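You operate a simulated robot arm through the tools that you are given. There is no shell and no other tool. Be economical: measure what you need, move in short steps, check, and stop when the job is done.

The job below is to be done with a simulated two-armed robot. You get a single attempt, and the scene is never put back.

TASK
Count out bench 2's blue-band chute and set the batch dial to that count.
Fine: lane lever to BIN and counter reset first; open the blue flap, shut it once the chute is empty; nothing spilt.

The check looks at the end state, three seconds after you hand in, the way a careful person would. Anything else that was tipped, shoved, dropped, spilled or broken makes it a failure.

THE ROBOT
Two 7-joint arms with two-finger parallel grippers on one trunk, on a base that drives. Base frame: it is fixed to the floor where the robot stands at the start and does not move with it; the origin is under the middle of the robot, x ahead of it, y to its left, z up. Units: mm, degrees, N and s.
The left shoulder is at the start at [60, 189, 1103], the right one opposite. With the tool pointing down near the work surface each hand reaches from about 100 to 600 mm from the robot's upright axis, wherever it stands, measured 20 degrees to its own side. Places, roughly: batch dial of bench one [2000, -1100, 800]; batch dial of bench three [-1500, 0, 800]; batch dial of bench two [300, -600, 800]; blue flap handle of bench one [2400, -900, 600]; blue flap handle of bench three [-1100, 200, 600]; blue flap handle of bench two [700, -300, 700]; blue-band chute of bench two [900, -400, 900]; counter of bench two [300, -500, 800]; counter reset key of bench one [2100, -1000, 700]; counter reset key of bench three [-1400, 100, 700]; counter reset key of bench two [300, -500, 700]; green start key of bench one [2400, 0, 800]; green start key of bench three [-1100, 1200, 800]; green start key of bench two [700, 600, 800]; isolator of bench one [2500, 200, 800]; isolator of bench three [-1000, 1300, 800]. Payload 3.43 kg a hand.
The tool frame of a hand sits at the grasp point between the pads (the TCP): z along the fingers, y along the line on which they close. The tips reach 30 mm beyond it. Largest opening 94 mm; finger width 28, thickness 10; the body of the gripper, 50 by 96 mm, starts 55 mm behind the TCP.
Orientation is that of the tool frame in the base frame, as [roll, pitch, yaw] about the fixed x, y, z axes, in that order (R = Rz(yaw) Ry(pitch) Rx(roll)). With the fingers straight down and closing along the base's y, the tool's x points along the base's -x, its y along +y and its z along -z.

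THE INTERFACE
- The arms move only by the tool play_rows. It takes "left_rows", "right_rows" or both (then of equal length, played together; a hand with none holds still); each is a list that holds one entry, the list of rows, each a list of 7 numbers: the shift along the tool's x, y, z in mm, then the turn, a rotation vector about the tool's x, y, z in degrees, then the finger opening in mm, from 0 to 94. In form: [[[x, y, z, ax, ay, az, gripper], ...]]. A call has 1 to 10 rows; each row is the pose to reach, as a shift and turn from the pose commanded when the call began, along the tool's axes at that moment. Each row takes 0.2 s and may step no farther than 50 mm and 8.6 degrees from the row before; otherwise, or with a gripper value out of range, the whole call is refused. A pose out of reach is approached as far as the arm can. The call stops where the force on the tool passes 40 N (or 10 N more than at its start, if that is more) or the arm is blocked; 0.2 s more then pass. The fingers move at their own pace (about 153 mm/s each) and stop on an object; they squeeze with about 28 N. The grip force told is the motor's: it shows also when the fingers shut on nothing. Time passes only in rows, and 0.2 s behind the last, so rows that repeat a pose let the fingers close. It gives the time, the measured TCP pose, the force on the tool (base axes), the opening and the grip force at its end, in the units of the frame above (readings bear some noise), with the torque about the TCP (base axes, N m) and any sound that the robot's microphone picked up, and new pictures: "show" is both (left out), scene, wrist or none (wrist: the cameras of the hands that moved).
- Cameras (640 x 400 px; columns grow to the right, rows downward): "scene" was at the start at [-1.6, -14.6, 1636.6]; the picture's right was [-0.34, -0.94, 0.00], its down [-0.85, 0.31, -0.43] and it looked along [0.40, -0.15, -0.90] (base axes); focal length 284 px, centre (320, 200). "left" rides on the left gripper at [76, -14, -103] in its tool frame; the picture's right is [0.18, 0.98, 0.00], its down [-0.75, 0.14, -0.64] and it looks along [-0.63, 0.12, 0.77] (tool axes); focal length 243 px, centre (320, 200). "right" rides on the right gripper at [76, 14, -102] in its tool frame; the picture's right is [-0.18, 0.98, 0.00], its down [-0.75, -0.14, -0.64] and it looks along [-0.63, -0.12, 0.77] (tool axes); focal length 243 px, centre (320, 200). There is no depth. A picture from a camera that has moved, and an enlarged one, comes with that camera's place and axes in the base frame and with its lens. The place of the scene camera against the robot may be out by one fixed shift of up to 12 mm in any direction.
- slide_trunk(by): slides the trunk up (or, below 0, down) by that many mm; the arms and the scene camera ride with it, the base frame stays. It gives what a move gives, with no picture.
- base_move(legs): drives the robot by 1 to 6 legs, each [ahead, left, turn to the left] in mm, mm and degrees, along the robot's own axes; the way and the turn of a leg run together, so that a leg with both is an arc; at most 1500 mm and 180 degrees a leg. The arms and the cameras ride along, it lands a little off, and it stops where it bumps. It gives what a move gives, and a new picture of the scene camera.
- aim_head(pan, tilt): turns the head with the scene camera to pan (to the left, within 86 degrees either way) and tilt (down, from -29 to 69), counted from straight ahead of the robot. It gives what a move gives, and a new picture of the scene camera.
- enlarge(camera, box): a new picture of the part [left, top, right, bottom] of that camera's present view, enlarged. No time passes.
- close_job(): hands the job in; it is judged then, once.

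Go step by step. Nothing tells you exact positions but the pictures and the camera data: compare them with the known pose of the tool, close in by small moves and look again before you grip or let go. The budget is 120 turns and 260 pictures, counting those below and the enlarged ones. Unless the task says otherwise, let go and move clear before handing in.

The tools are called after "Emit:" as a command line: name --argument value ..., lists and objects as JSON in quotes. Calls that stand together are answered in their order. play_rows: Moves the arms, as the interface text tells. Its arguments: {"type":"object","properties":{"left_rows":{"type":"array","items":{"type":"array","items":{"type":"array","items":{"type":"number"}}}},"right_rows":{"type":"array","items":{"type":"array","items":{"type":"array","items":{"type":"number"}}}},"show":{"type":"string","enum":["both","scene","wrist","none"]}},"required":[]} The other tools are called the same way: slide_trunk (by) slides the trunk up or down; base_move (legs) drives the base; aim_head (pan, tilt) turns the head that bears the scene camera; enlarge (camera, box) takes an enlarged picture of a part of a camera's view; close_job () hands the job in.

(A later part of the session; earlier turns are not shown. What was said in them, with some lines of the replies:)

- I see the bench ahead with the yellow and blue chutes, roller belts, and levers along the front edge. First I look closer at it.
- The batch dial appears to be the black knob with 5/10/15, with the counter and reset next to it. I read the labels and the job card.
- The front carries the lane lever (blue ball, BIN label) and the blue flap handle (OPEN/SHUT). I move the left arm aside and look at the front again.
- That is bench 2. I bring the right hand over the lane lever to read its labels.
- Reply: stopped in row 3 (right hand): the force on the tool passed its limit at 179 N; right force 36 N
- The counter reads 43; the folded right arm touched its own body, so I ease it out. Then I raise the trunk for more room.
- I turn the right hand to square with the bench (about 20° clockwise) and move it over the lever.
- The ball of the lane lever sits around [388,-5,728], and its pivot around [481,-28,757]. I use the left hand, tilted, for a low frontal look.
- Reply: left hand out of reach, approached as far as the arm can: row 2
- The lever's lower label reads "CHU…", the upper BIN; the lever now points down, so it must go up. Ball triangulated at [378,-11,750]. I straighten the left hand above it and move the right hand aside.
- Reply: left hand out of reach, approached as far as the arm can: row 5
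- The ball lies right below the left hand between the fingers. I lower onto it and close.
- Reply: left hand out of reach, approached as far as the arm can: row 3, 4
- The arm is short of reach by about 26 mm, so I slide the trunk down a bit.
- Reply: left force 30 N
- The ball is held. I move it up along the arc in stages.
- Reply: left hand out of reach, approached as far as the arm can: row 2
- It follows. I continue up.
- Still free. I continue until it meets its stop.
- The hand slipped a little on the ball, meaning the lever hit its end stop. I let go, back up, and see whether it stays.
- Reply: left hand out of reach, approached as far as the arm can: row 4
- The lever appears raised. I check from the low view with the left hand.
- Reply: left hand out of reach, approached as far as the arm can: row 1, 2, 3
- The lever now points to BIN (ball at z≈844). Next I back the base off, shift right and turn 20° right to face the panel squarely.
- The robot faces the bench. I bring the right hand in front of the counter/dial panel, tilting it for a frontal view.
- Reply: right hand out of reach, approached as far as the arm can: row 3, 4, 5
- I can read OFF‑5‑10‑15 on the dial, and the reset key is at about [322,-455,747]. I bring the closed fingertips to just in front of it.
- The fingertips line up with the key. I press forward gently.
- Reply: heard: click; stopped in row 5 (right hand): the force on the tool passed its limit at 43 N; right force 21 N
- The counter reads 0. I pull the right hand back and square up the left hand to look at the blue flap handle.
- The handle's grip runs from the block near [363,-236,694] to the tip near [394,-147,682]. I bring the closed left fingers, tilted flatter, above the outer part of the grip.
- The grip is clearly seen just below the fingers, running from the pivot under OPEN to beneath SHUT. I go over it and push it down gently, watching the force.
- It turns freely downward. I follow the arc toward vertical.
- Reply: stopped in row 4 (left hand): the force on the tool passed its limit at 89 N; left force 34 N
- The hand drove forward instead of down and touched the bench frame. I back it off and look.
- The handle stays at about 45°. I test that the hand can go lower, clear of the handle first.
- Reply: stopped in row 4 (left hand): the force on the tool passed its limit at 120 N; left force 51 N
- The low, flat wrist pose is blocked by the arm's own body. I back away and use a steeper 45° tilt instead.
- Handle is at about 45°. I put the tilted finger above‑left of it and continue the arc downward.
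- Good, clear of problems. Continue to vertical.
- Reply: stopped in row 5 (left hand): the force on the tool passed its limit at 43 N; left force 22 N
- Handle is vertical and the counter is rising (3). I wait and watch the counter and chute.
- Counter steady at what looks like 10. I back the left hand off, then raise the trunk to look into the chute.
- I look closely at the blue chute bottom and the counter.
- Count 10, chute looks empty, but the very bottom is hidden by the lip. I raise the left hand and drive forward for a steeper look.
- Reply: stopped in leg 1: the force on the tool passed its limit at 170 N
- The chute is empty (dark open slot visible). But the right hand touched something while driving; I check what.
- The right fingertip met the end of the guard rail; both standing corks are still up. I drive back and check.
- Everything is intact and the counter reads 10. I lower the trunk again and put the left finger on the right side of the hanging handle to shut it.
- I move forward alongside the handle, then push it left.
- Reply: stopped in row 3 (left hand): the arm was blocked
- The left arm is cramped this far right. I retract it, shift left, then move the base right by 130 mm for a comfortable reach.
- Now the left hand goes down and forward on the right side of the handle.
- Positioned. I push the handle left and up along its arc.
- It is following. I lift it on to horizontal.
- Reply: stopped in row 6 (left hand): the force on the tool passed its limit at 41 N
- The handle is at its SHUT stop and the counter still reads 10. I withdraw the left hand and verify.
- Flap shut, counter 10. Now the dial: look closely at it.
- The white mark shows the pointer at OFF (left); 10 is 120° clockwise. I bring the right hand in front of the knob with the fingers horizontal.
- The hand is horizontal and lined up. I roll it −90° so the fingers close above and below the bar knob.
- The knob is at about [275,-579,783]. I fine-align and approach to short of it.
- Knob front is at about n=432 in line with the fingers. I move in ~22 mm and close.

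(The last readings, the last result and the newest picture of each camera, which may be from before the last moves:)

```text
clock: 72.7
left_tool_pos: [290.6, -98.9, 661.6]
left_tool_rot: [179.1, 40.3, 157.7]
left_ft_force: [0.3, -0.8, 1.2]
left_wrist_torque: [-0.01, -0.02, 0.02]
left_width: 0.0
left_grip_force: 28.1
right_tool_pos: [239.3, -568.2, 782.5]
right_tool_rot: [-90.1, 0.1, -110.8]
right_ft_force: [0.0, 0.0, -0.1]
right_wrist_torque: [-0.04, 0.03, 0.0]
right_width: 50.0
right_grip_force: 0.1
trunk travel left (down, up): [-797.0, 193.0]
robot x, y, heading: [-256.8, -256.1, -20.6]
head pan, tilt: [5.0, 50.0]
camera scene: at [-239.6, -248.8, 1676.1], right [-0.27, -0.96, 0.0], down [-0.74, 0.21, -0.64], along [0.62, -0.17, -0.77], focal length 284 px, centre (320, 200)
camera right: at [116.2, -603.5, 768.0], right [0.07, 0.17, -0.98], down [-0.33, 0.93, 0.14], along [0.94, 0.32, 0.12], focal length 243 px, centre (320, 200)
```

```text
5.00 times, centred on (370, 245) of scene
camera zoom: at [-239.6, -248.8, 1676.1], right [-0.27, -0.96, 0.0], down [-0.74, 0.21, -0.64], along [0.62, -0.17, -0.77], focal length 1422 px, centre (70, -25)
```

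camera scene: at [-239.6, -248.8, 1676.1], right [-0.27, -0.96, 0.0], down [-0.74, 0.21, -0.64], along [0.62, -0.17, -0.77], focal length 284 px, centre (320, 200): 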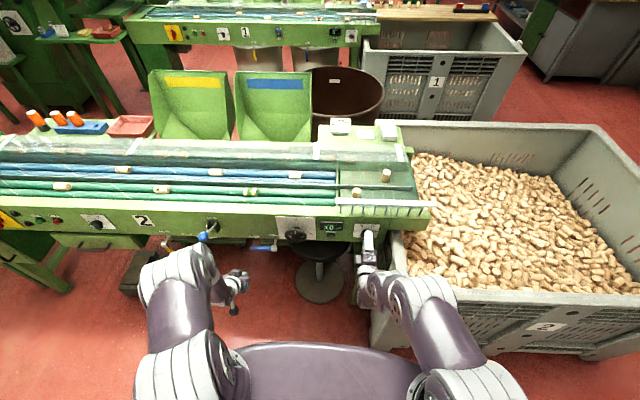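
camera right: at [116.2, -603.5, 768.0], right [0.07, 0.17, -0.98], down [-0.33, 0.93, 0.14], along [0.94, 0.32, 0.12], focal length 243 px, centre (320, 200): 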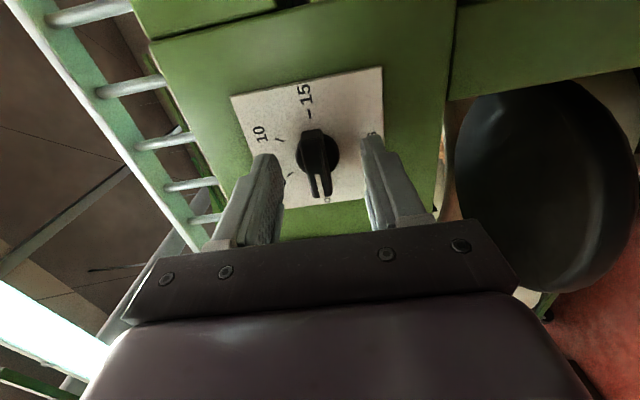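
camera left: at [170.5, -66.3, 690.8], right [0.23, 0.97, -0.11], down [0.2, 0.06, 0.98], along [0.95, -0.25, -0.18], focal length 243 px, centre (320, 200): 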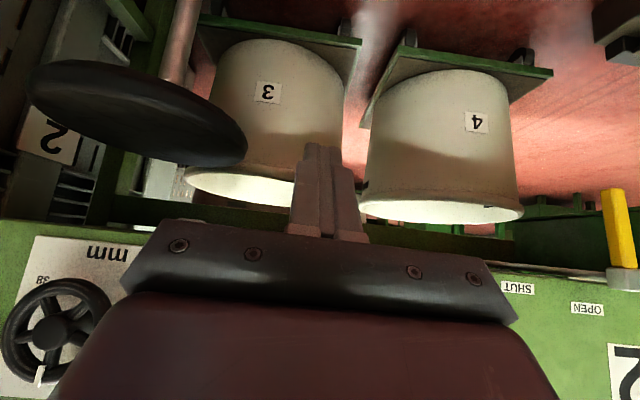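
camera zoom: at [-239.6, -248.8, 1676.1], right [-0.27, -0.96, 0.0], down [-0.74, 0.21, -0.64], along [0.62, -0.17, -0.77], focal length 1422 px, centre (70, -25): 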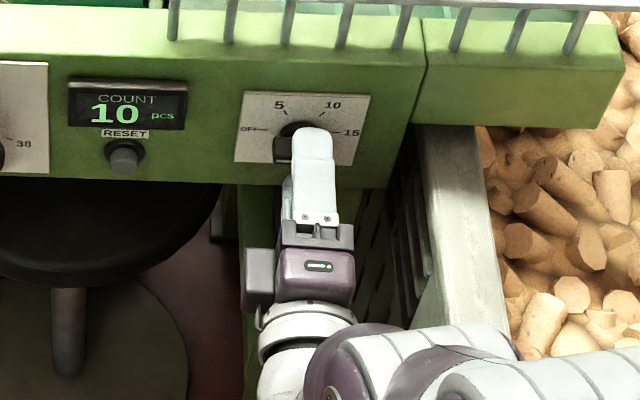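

I shift 5 mm left to centre on the bar, go 5 mm deeper, and close the fingers.

Emit:
play_rows --right_rows '[[[-5, 0, 0, 0, 0, 0, 50], [-5, 0, 5, 0, 0, 0, 40], [-5, 0, 5, 0, 0, 0, 20], [-5, 0, 5, 0, 0, 0, 5], [-5, 0, 5, 0, 0, 0, 5]]]' --show "both"

Emit:
enlarge --camera "right" --box '[200, 20, 440, 240]'

Emit:
enlarge --camera "scene" --box '[330, 205, 410, 285]'

```text
clock: 73.9
left_tool_pos: [291.3, -97.9, 661.7]
left_tool_rot: [179.2, 40.3, 157.7]
left_ft_force: [-0.5, 0.6, 0.0]
left_wrist_torque: [-0.01, -0.04, 0.0]
left_width: 0.1
left_grip_force: 28.1
right_tool_pos: [247.2, -565.5, 784.5]
right_tool_rot: [-89.6, 0.3, -110.7]
right_ft_force: [4.8, -3.5, 13.6]
right_wrist_torque: [0.06, 0.25, -0.02]
right_width: 13.9
right_grip_force: 44.8
trunk travel left (down, up): [-797.0, 193.0]
robot x, y, heading: [-258.4, -257.4, -20.8]
head pan, tilt: [5.0, 50.0]
camera scene: at [-240.2, -248.6, 1676.3], right [-0.27, -0.96, 0.0], down [-0.74, 0.21, -0.64], along [0.62, -0.17, -0.77], focal length 284 px, centre (320, 200)
camera right: at [123.8, -600.5, 770.0], right [0.07, 0.17, -0.98], down [-0.33, 0.93, 0.14], along [0.94, 0.32, 0.13], focal length 243 px, centre (320, 200)
```

scene: 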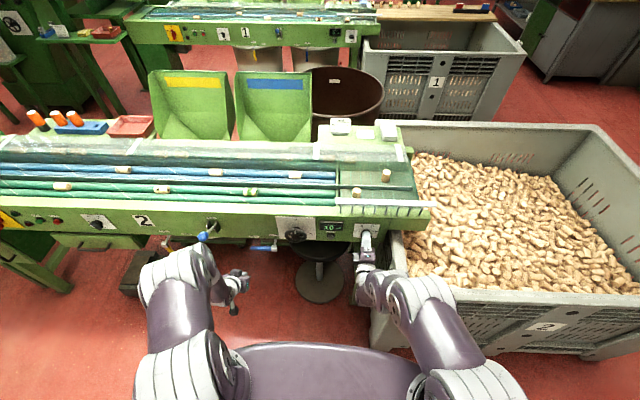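
right: 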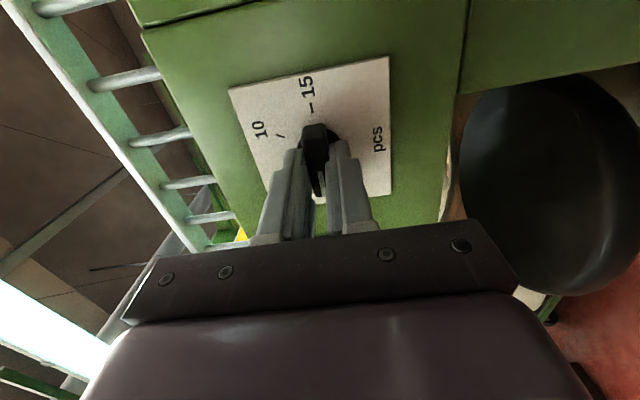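

```text
1.82 times, centred on (320, 130) of right
camera zoom: at [123.8, -600.5, 770.0], right [0.07, 0.17, -0.98], down [-0.33, 0.93, 0.14], along [0.94, 0.32, 0.13], focal length 441 px, centre (320, 327)
```

zoom: 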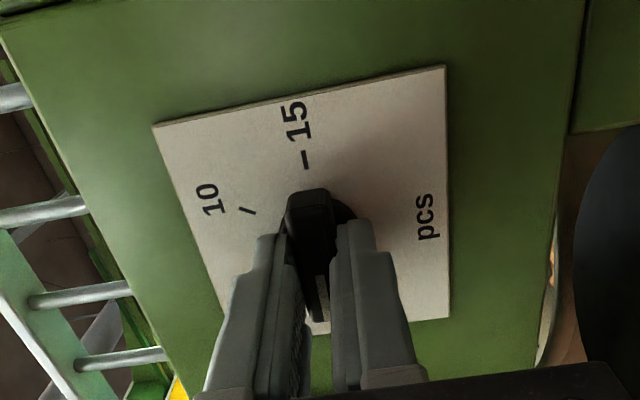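

```text
5.00 times, centred on (370, 245) of scene
camera zoom: at [-240.2, -248.6, 1676.3], right [-0.27, -0.96, 0.0], down [-0.74, 0.21, -0.64], along [0.62, -0.17, -0.77], focal length 1422 px, centre (70, -25)
```

zoom: 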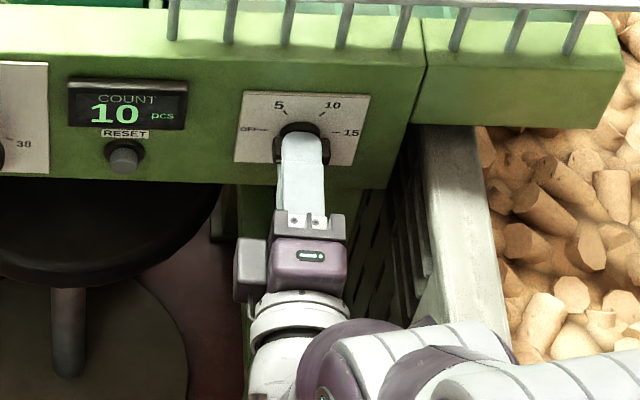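

The bar is firmly held and centred. I turn clockwise, first 34°.

Emit:
play_rows --right_rows '[[[0, -1.5, 0, 0, 0, 0, 5], [0, -1.5, 0, 0, 0, 8.5, 5], [0, -1.5, 0, 0, 0, 17, 5], [0, -1.5, 0, 0, 0, 25.5, 5], [0, -1.5, 0, 0, 0, 34, 5]]]' --show "wrist"

Emit:
enlarge --camera "scene" --box '[330, 205, 410, 285]'

```text
clock: 75.1
left_tool_pos: [291.7, -99.0, 662.2]
left_tool_rot: [179.1, 40.2, 157.8]
left_ft_force: [0.4, 0.5, 0.8]
left_wrist_torque: [0.0, 0.01, 0.01]
left_width: 0.3
left_grip_force: 27.9
right_tool_pos: [245.7, -566.3, 786.0]
right_tool_rot: [-89.5, 34.3, -110.5]
right_ft_force: [12.5, -7.3, 20.1]
right_wrist_torque: [0.19, 0.73, -0.59]
right_width: 14.2
right_grip_force: 44.7
trunk travel left (down, up): [-797.0, 193.0]
robot x, y, heading: [-257.8, -259.1, -20.6]
head pan, tilt: [5.0, 50.0]
camera right: at [131.3, -581.0, 730.6], right [0.25, 0.66, -0.71], down [-0.41, 0.74, 0.54], along [0.88, 0.16, 0.46], focal length 243 px, centre (320, 200)
```

right: 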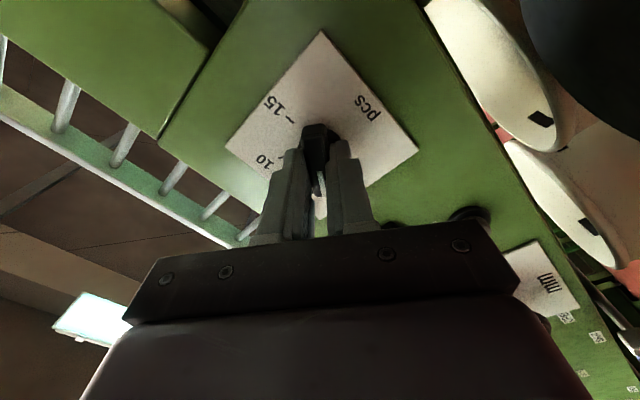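

```text
5.00 times, centred on (370, 245) of scene
camera zoom: at [-239.8, -248.5, 1676.3], right [-0.27, -0.96, 0.0], down [-0.74, 0.21, -0.64], along [0.62, -0.17, -0.77], focal length 1422 px, centre (70, -25)
```

zoom: 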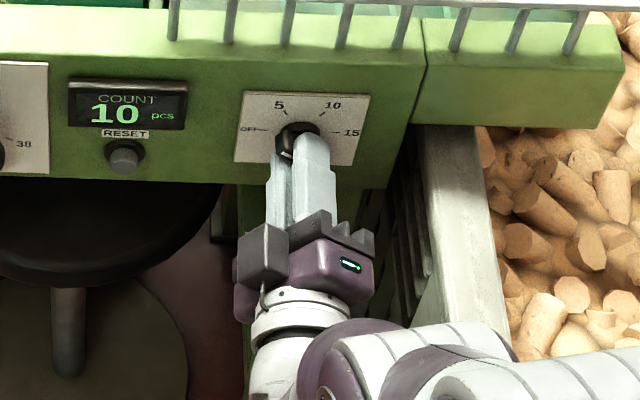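

It turns with the hand. I continue, easing 2 mm up to reduce the load.

Emit:
play_rows --right_rows '[[[-1.1, -1.7, 1, 0, 0, 8.5, 5], [-1.1, -1.7, 1, 0, 0, 17, 5], [-1.1, -1.7, 1, 0, 0, 25.5, 5], [-1.1, -1.7, 1, 0, 0, 34, 5], [-1.1, -1.7, 1, 0, 0, 42.5, 5]]]' --show "none"

Emit:
enlarge --camera "scene" --box '[330, 205, 410, 285]'

```text
clock: 76.3
left_tool_pos: [290.2, -98.9, 660.9]
left_tool_rot: [179.1, 40.3, 157.7]
left_ft_force: [0.1, -0.3, 0.4]
left_wrist_torque: [-0.01, -0.03, -0.01]
left_width: 0.0
left_grip_force: 27.8
right_tool_pos: [246.0, -567.8, 785.4]
right_tool_rot: [-89.7, 76.9, -110.5]
right_ft_force: [7.7, -5.6, 10.8]
right_wrist_torque: [0.29, 1.01, 0.33]
right_width: 14.6
right_grip_force: 45.8
trunk travel left (down, up): [-797.0, 193.0]
robot x, y, heading: [-261.5, -254.9, -20.5]
head pan, tilt: [5.0, 50.0]
```

```text
5.00 times, centred on (370, 245) of scene
camera zoom: at [-239.4, -249.1, 1676.1], right [-0.27, -0.96, 0.0], down [-0.74, 0.21, -0.64], along [0.62, -0.17, -0.77], focal length 1422 px, centre (70, -25)
```

zoom: 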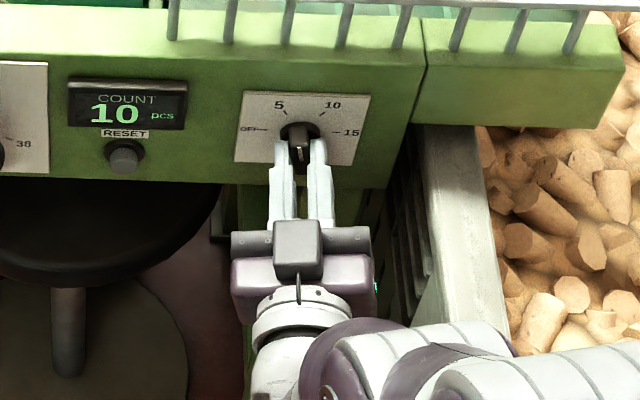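

Continue the last 43°.

Emit:
play_rows --right_rows '[[[0, 0, 0, 0, 0, 8.5, 5], [0, 0, 0, 0, 0, 17, 5], [0, 0, 0, 0, 0, 25.5, 5], [0, 0, 0, 0, 0, 34, 5], [0, 0, 0, 0, 0, 42, 5], [0, 0, 0, 0, 0, 43, 5]]]' --show "wrist"

Emit:
enlarge --camera "scene" --box '[345, 220, 395, 260]'

Emit:
enlarge --camera "right" --box '[200, 0, 440, 220]'

```text
clock: 77.7
left_tool_pos: [290.4, -99.6, 661.1]
left_tool_rot: [178.9, 40.3, 157.7]
left_ft_force: [-0.3, -0.9, -0.5]
left_wrist_torque: [0.02, 0.02, 0.03]
left_width: 0.2
left_grip_force: 28.3
right_tool_pos: [244.4, -566.0, 785.8]
right_tool_rot: [89.8, 60.2, 69.0]
right_ft_force: [-5.4, -9.6, 4.9]
right_wrist_torque: [0.08, 0.36, 0.8]
right_width: 14.2
right_grip_force: 45.7
trunk travel left (down, up): [-797.0, 193.0]
robot x, y, heading: [-255.8, -256.4, -20.5]
head pan, tilt: [5.0, 50.0]
camera right: at [167.2, -483.7, 726.8], right [0.27, 0.71, 0.65], down [-0.78, -0.24, 0.58], along [0.57, -0.66, 0.49], focal length 243 px, centre (320, 200)
```

right: 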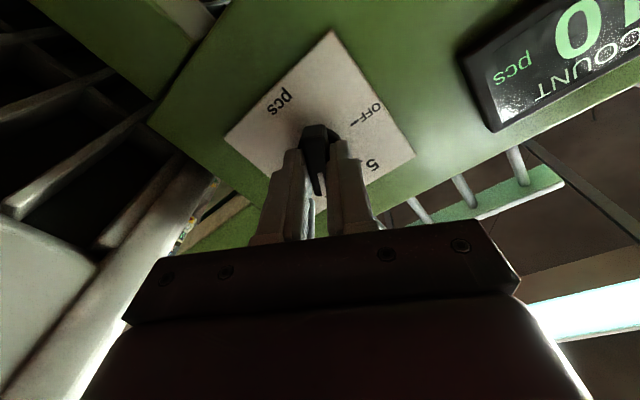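

```text
10.00 times, centred on (370, 240) of scene
camera zoom: at [-241.1, -250.2, 1676.1], right [-0.27, -0.96, 0.0], down [-0.74, 0.21, -0.64], along [0.62, -0.17, -0.77], focal length 2844 px, centre (-180, -200)
```

zoom: 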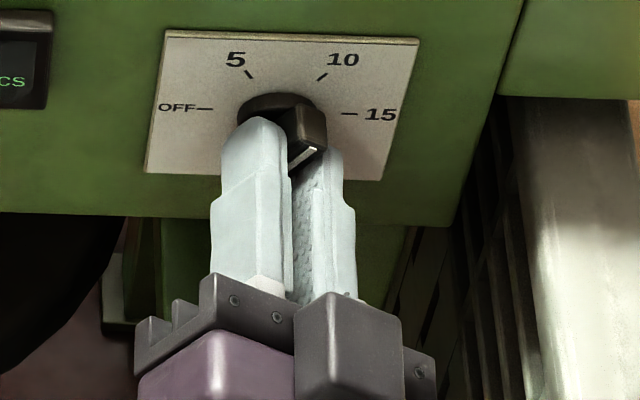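

```text
1.82 times, centred on (320, 110) of right
camera zoom: at [167.2, -483.7, 726.8], right [0.27, 0.71, 0.65], down [-0.78, -0.24, 0.58], along [0.57, -0.66, 0.49], focal length 441 px, centre (320, 364)
```

zoom: 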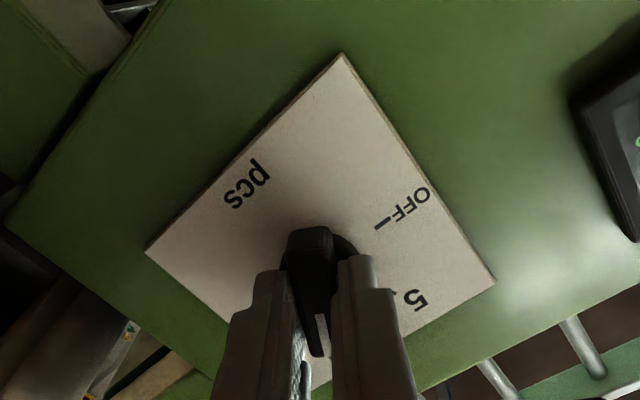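

The pointer points to about 10. I open the fingers, back straight out, and check.

Emit:
play_rows --right_rows '[[[0, 0, 0, 0, 0, 0, 30], [0, 0, 0, 0, 0, 0, 50], [0, 0, -20, 0, 0, 0, 55], [0, 0, -50, 0, 0, 0, 55], [0, 0, -90, 0, 0, 0, 55], [0, 0, -120, 0, 0, 0, 55]]]' --show "both"

Emit:
enlarge --camera "scene" --box '[345, 220, 395, 260]'

Emit:
enlarge --camera "right" --box '[240, 40, 400, 180]'

```text
clock: 79.1
left_tool_pos: [291.2, -98.5, 661.5]
left_tool_rot: [179.1, 40.3, 157.7]
left_ft_force: [-0.1, -0.9, 0.5]
left_wrist_torque: [-0.01, 0.01, 0.01]
left_width: 0.0
left_grip_force: 28.3
right_tool_pos: [134.8, -525.1, 786.9]
right_tool_rot: [89.6, 60.4, 69.0]
right_ft_force: [0.4, -0.2, -0.1]
right_wrist_torque: [0.03, -0.01, 0.02]
right_width: 54.8
right_grip_force: 0.1
trunk travel left (down, up): [-797.0, 193.0]
robot x, y, heading: [-259.8, -253.9, -20.8]
head pan, tilt: [5.0, 50.0]
camera scene: at [-240.0, -248.5, 1676.1], right [-0.27, -0.96, 0.0], down [-0.74, 0.21, -0.64], along [0.62, -0.17, -0.77], focal length 284 px, centre (320, 200)
camera right: at [57.0, -441.5, 727.6], right [0.27, 0.72, 0.65], down [-0.78, -0.24, 0.58], along [0.57, -0.66, 0.49], focal length 243 px, centre (320, 200)
```

scene: 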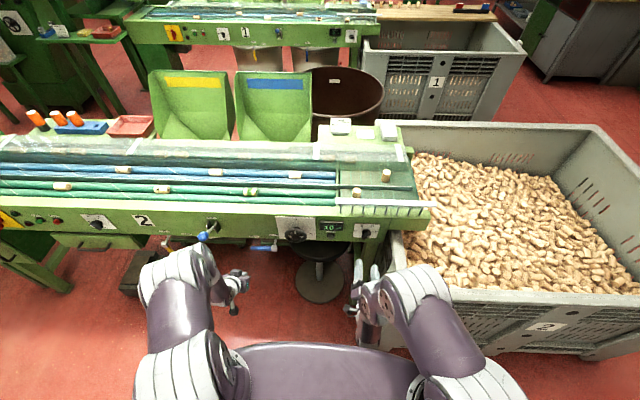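
right: 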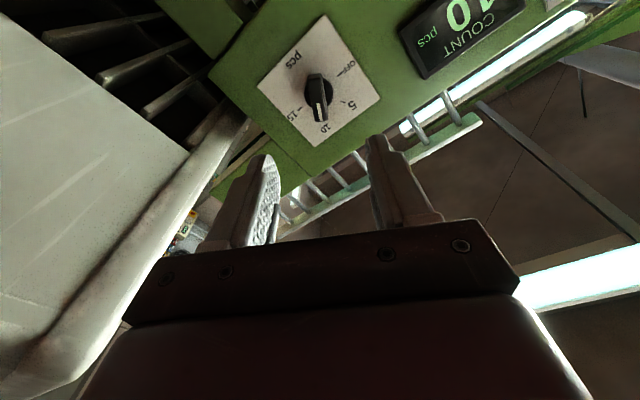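

```text
10.00 times, centred on (370, 240) of scene
camera zoom: at [-240.0, -248.5, 1676.1], right [-0.27, -0.96, 0.0], down [-0.74, 0.21, -0.64], along [0.62, -0.17, -0.77], focal length 2844 px, centre (-180, -200)
```

zoom: 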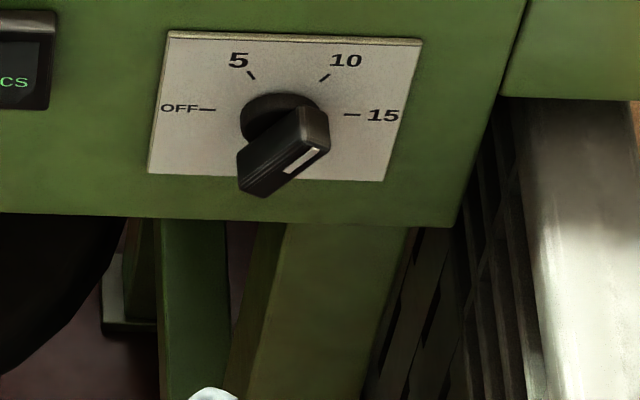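

```text
2.86 times, centred on (320, 110) of right
camera zoom: at [57.0, -441.5, 727.6], right [0.27, 0.72, 0.65], down [-0.78, -0.24, 0.58], along [0.57, -0.66, 0.49], focal length 693 px, centre (320, 457)
```

zoom: 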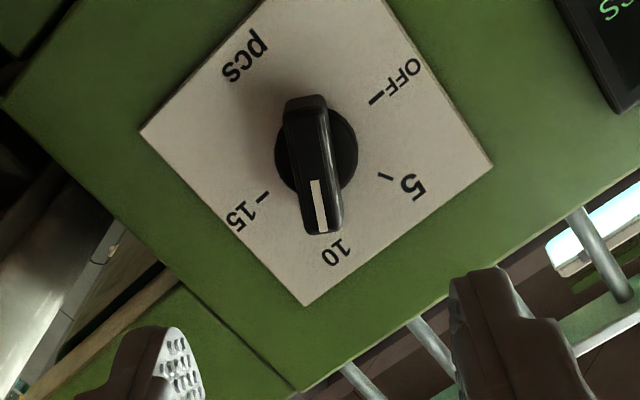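

The pointer sits on 10, the counter reads 10, the lever is at BIN, the blue flap handle is at SHUT, and both hands are clear with nothing spilt in view. I hand in.

Emit:
close_job

```text
The job is handed in.
```

I counted out bench 2's blue-band chute at 10 corks and set the batch dial to 10. I don't have the check's result.

- **Order of work:** I put the lane lever to BIN and reset the counter to 0. Then I opened the blue flap, and shut it again once the chute looked empty.
- **Count:** the counter stopped at 10 and stayed there, including after the flap was shut.
- **Dial:** I turned it about 120° from OFF. In two camera views the pointer sits at 10, to within a few degrees.
- **Contacts:** while working I made a few hard contacts that stopped the arm. The right fingertip bumped what I took to be the end of the bench guard rail while driving, and the left hand pressed on the bench frame once. The rail looked unchanged, both standing sample corks stayed upright, and I saw nothing spilt.
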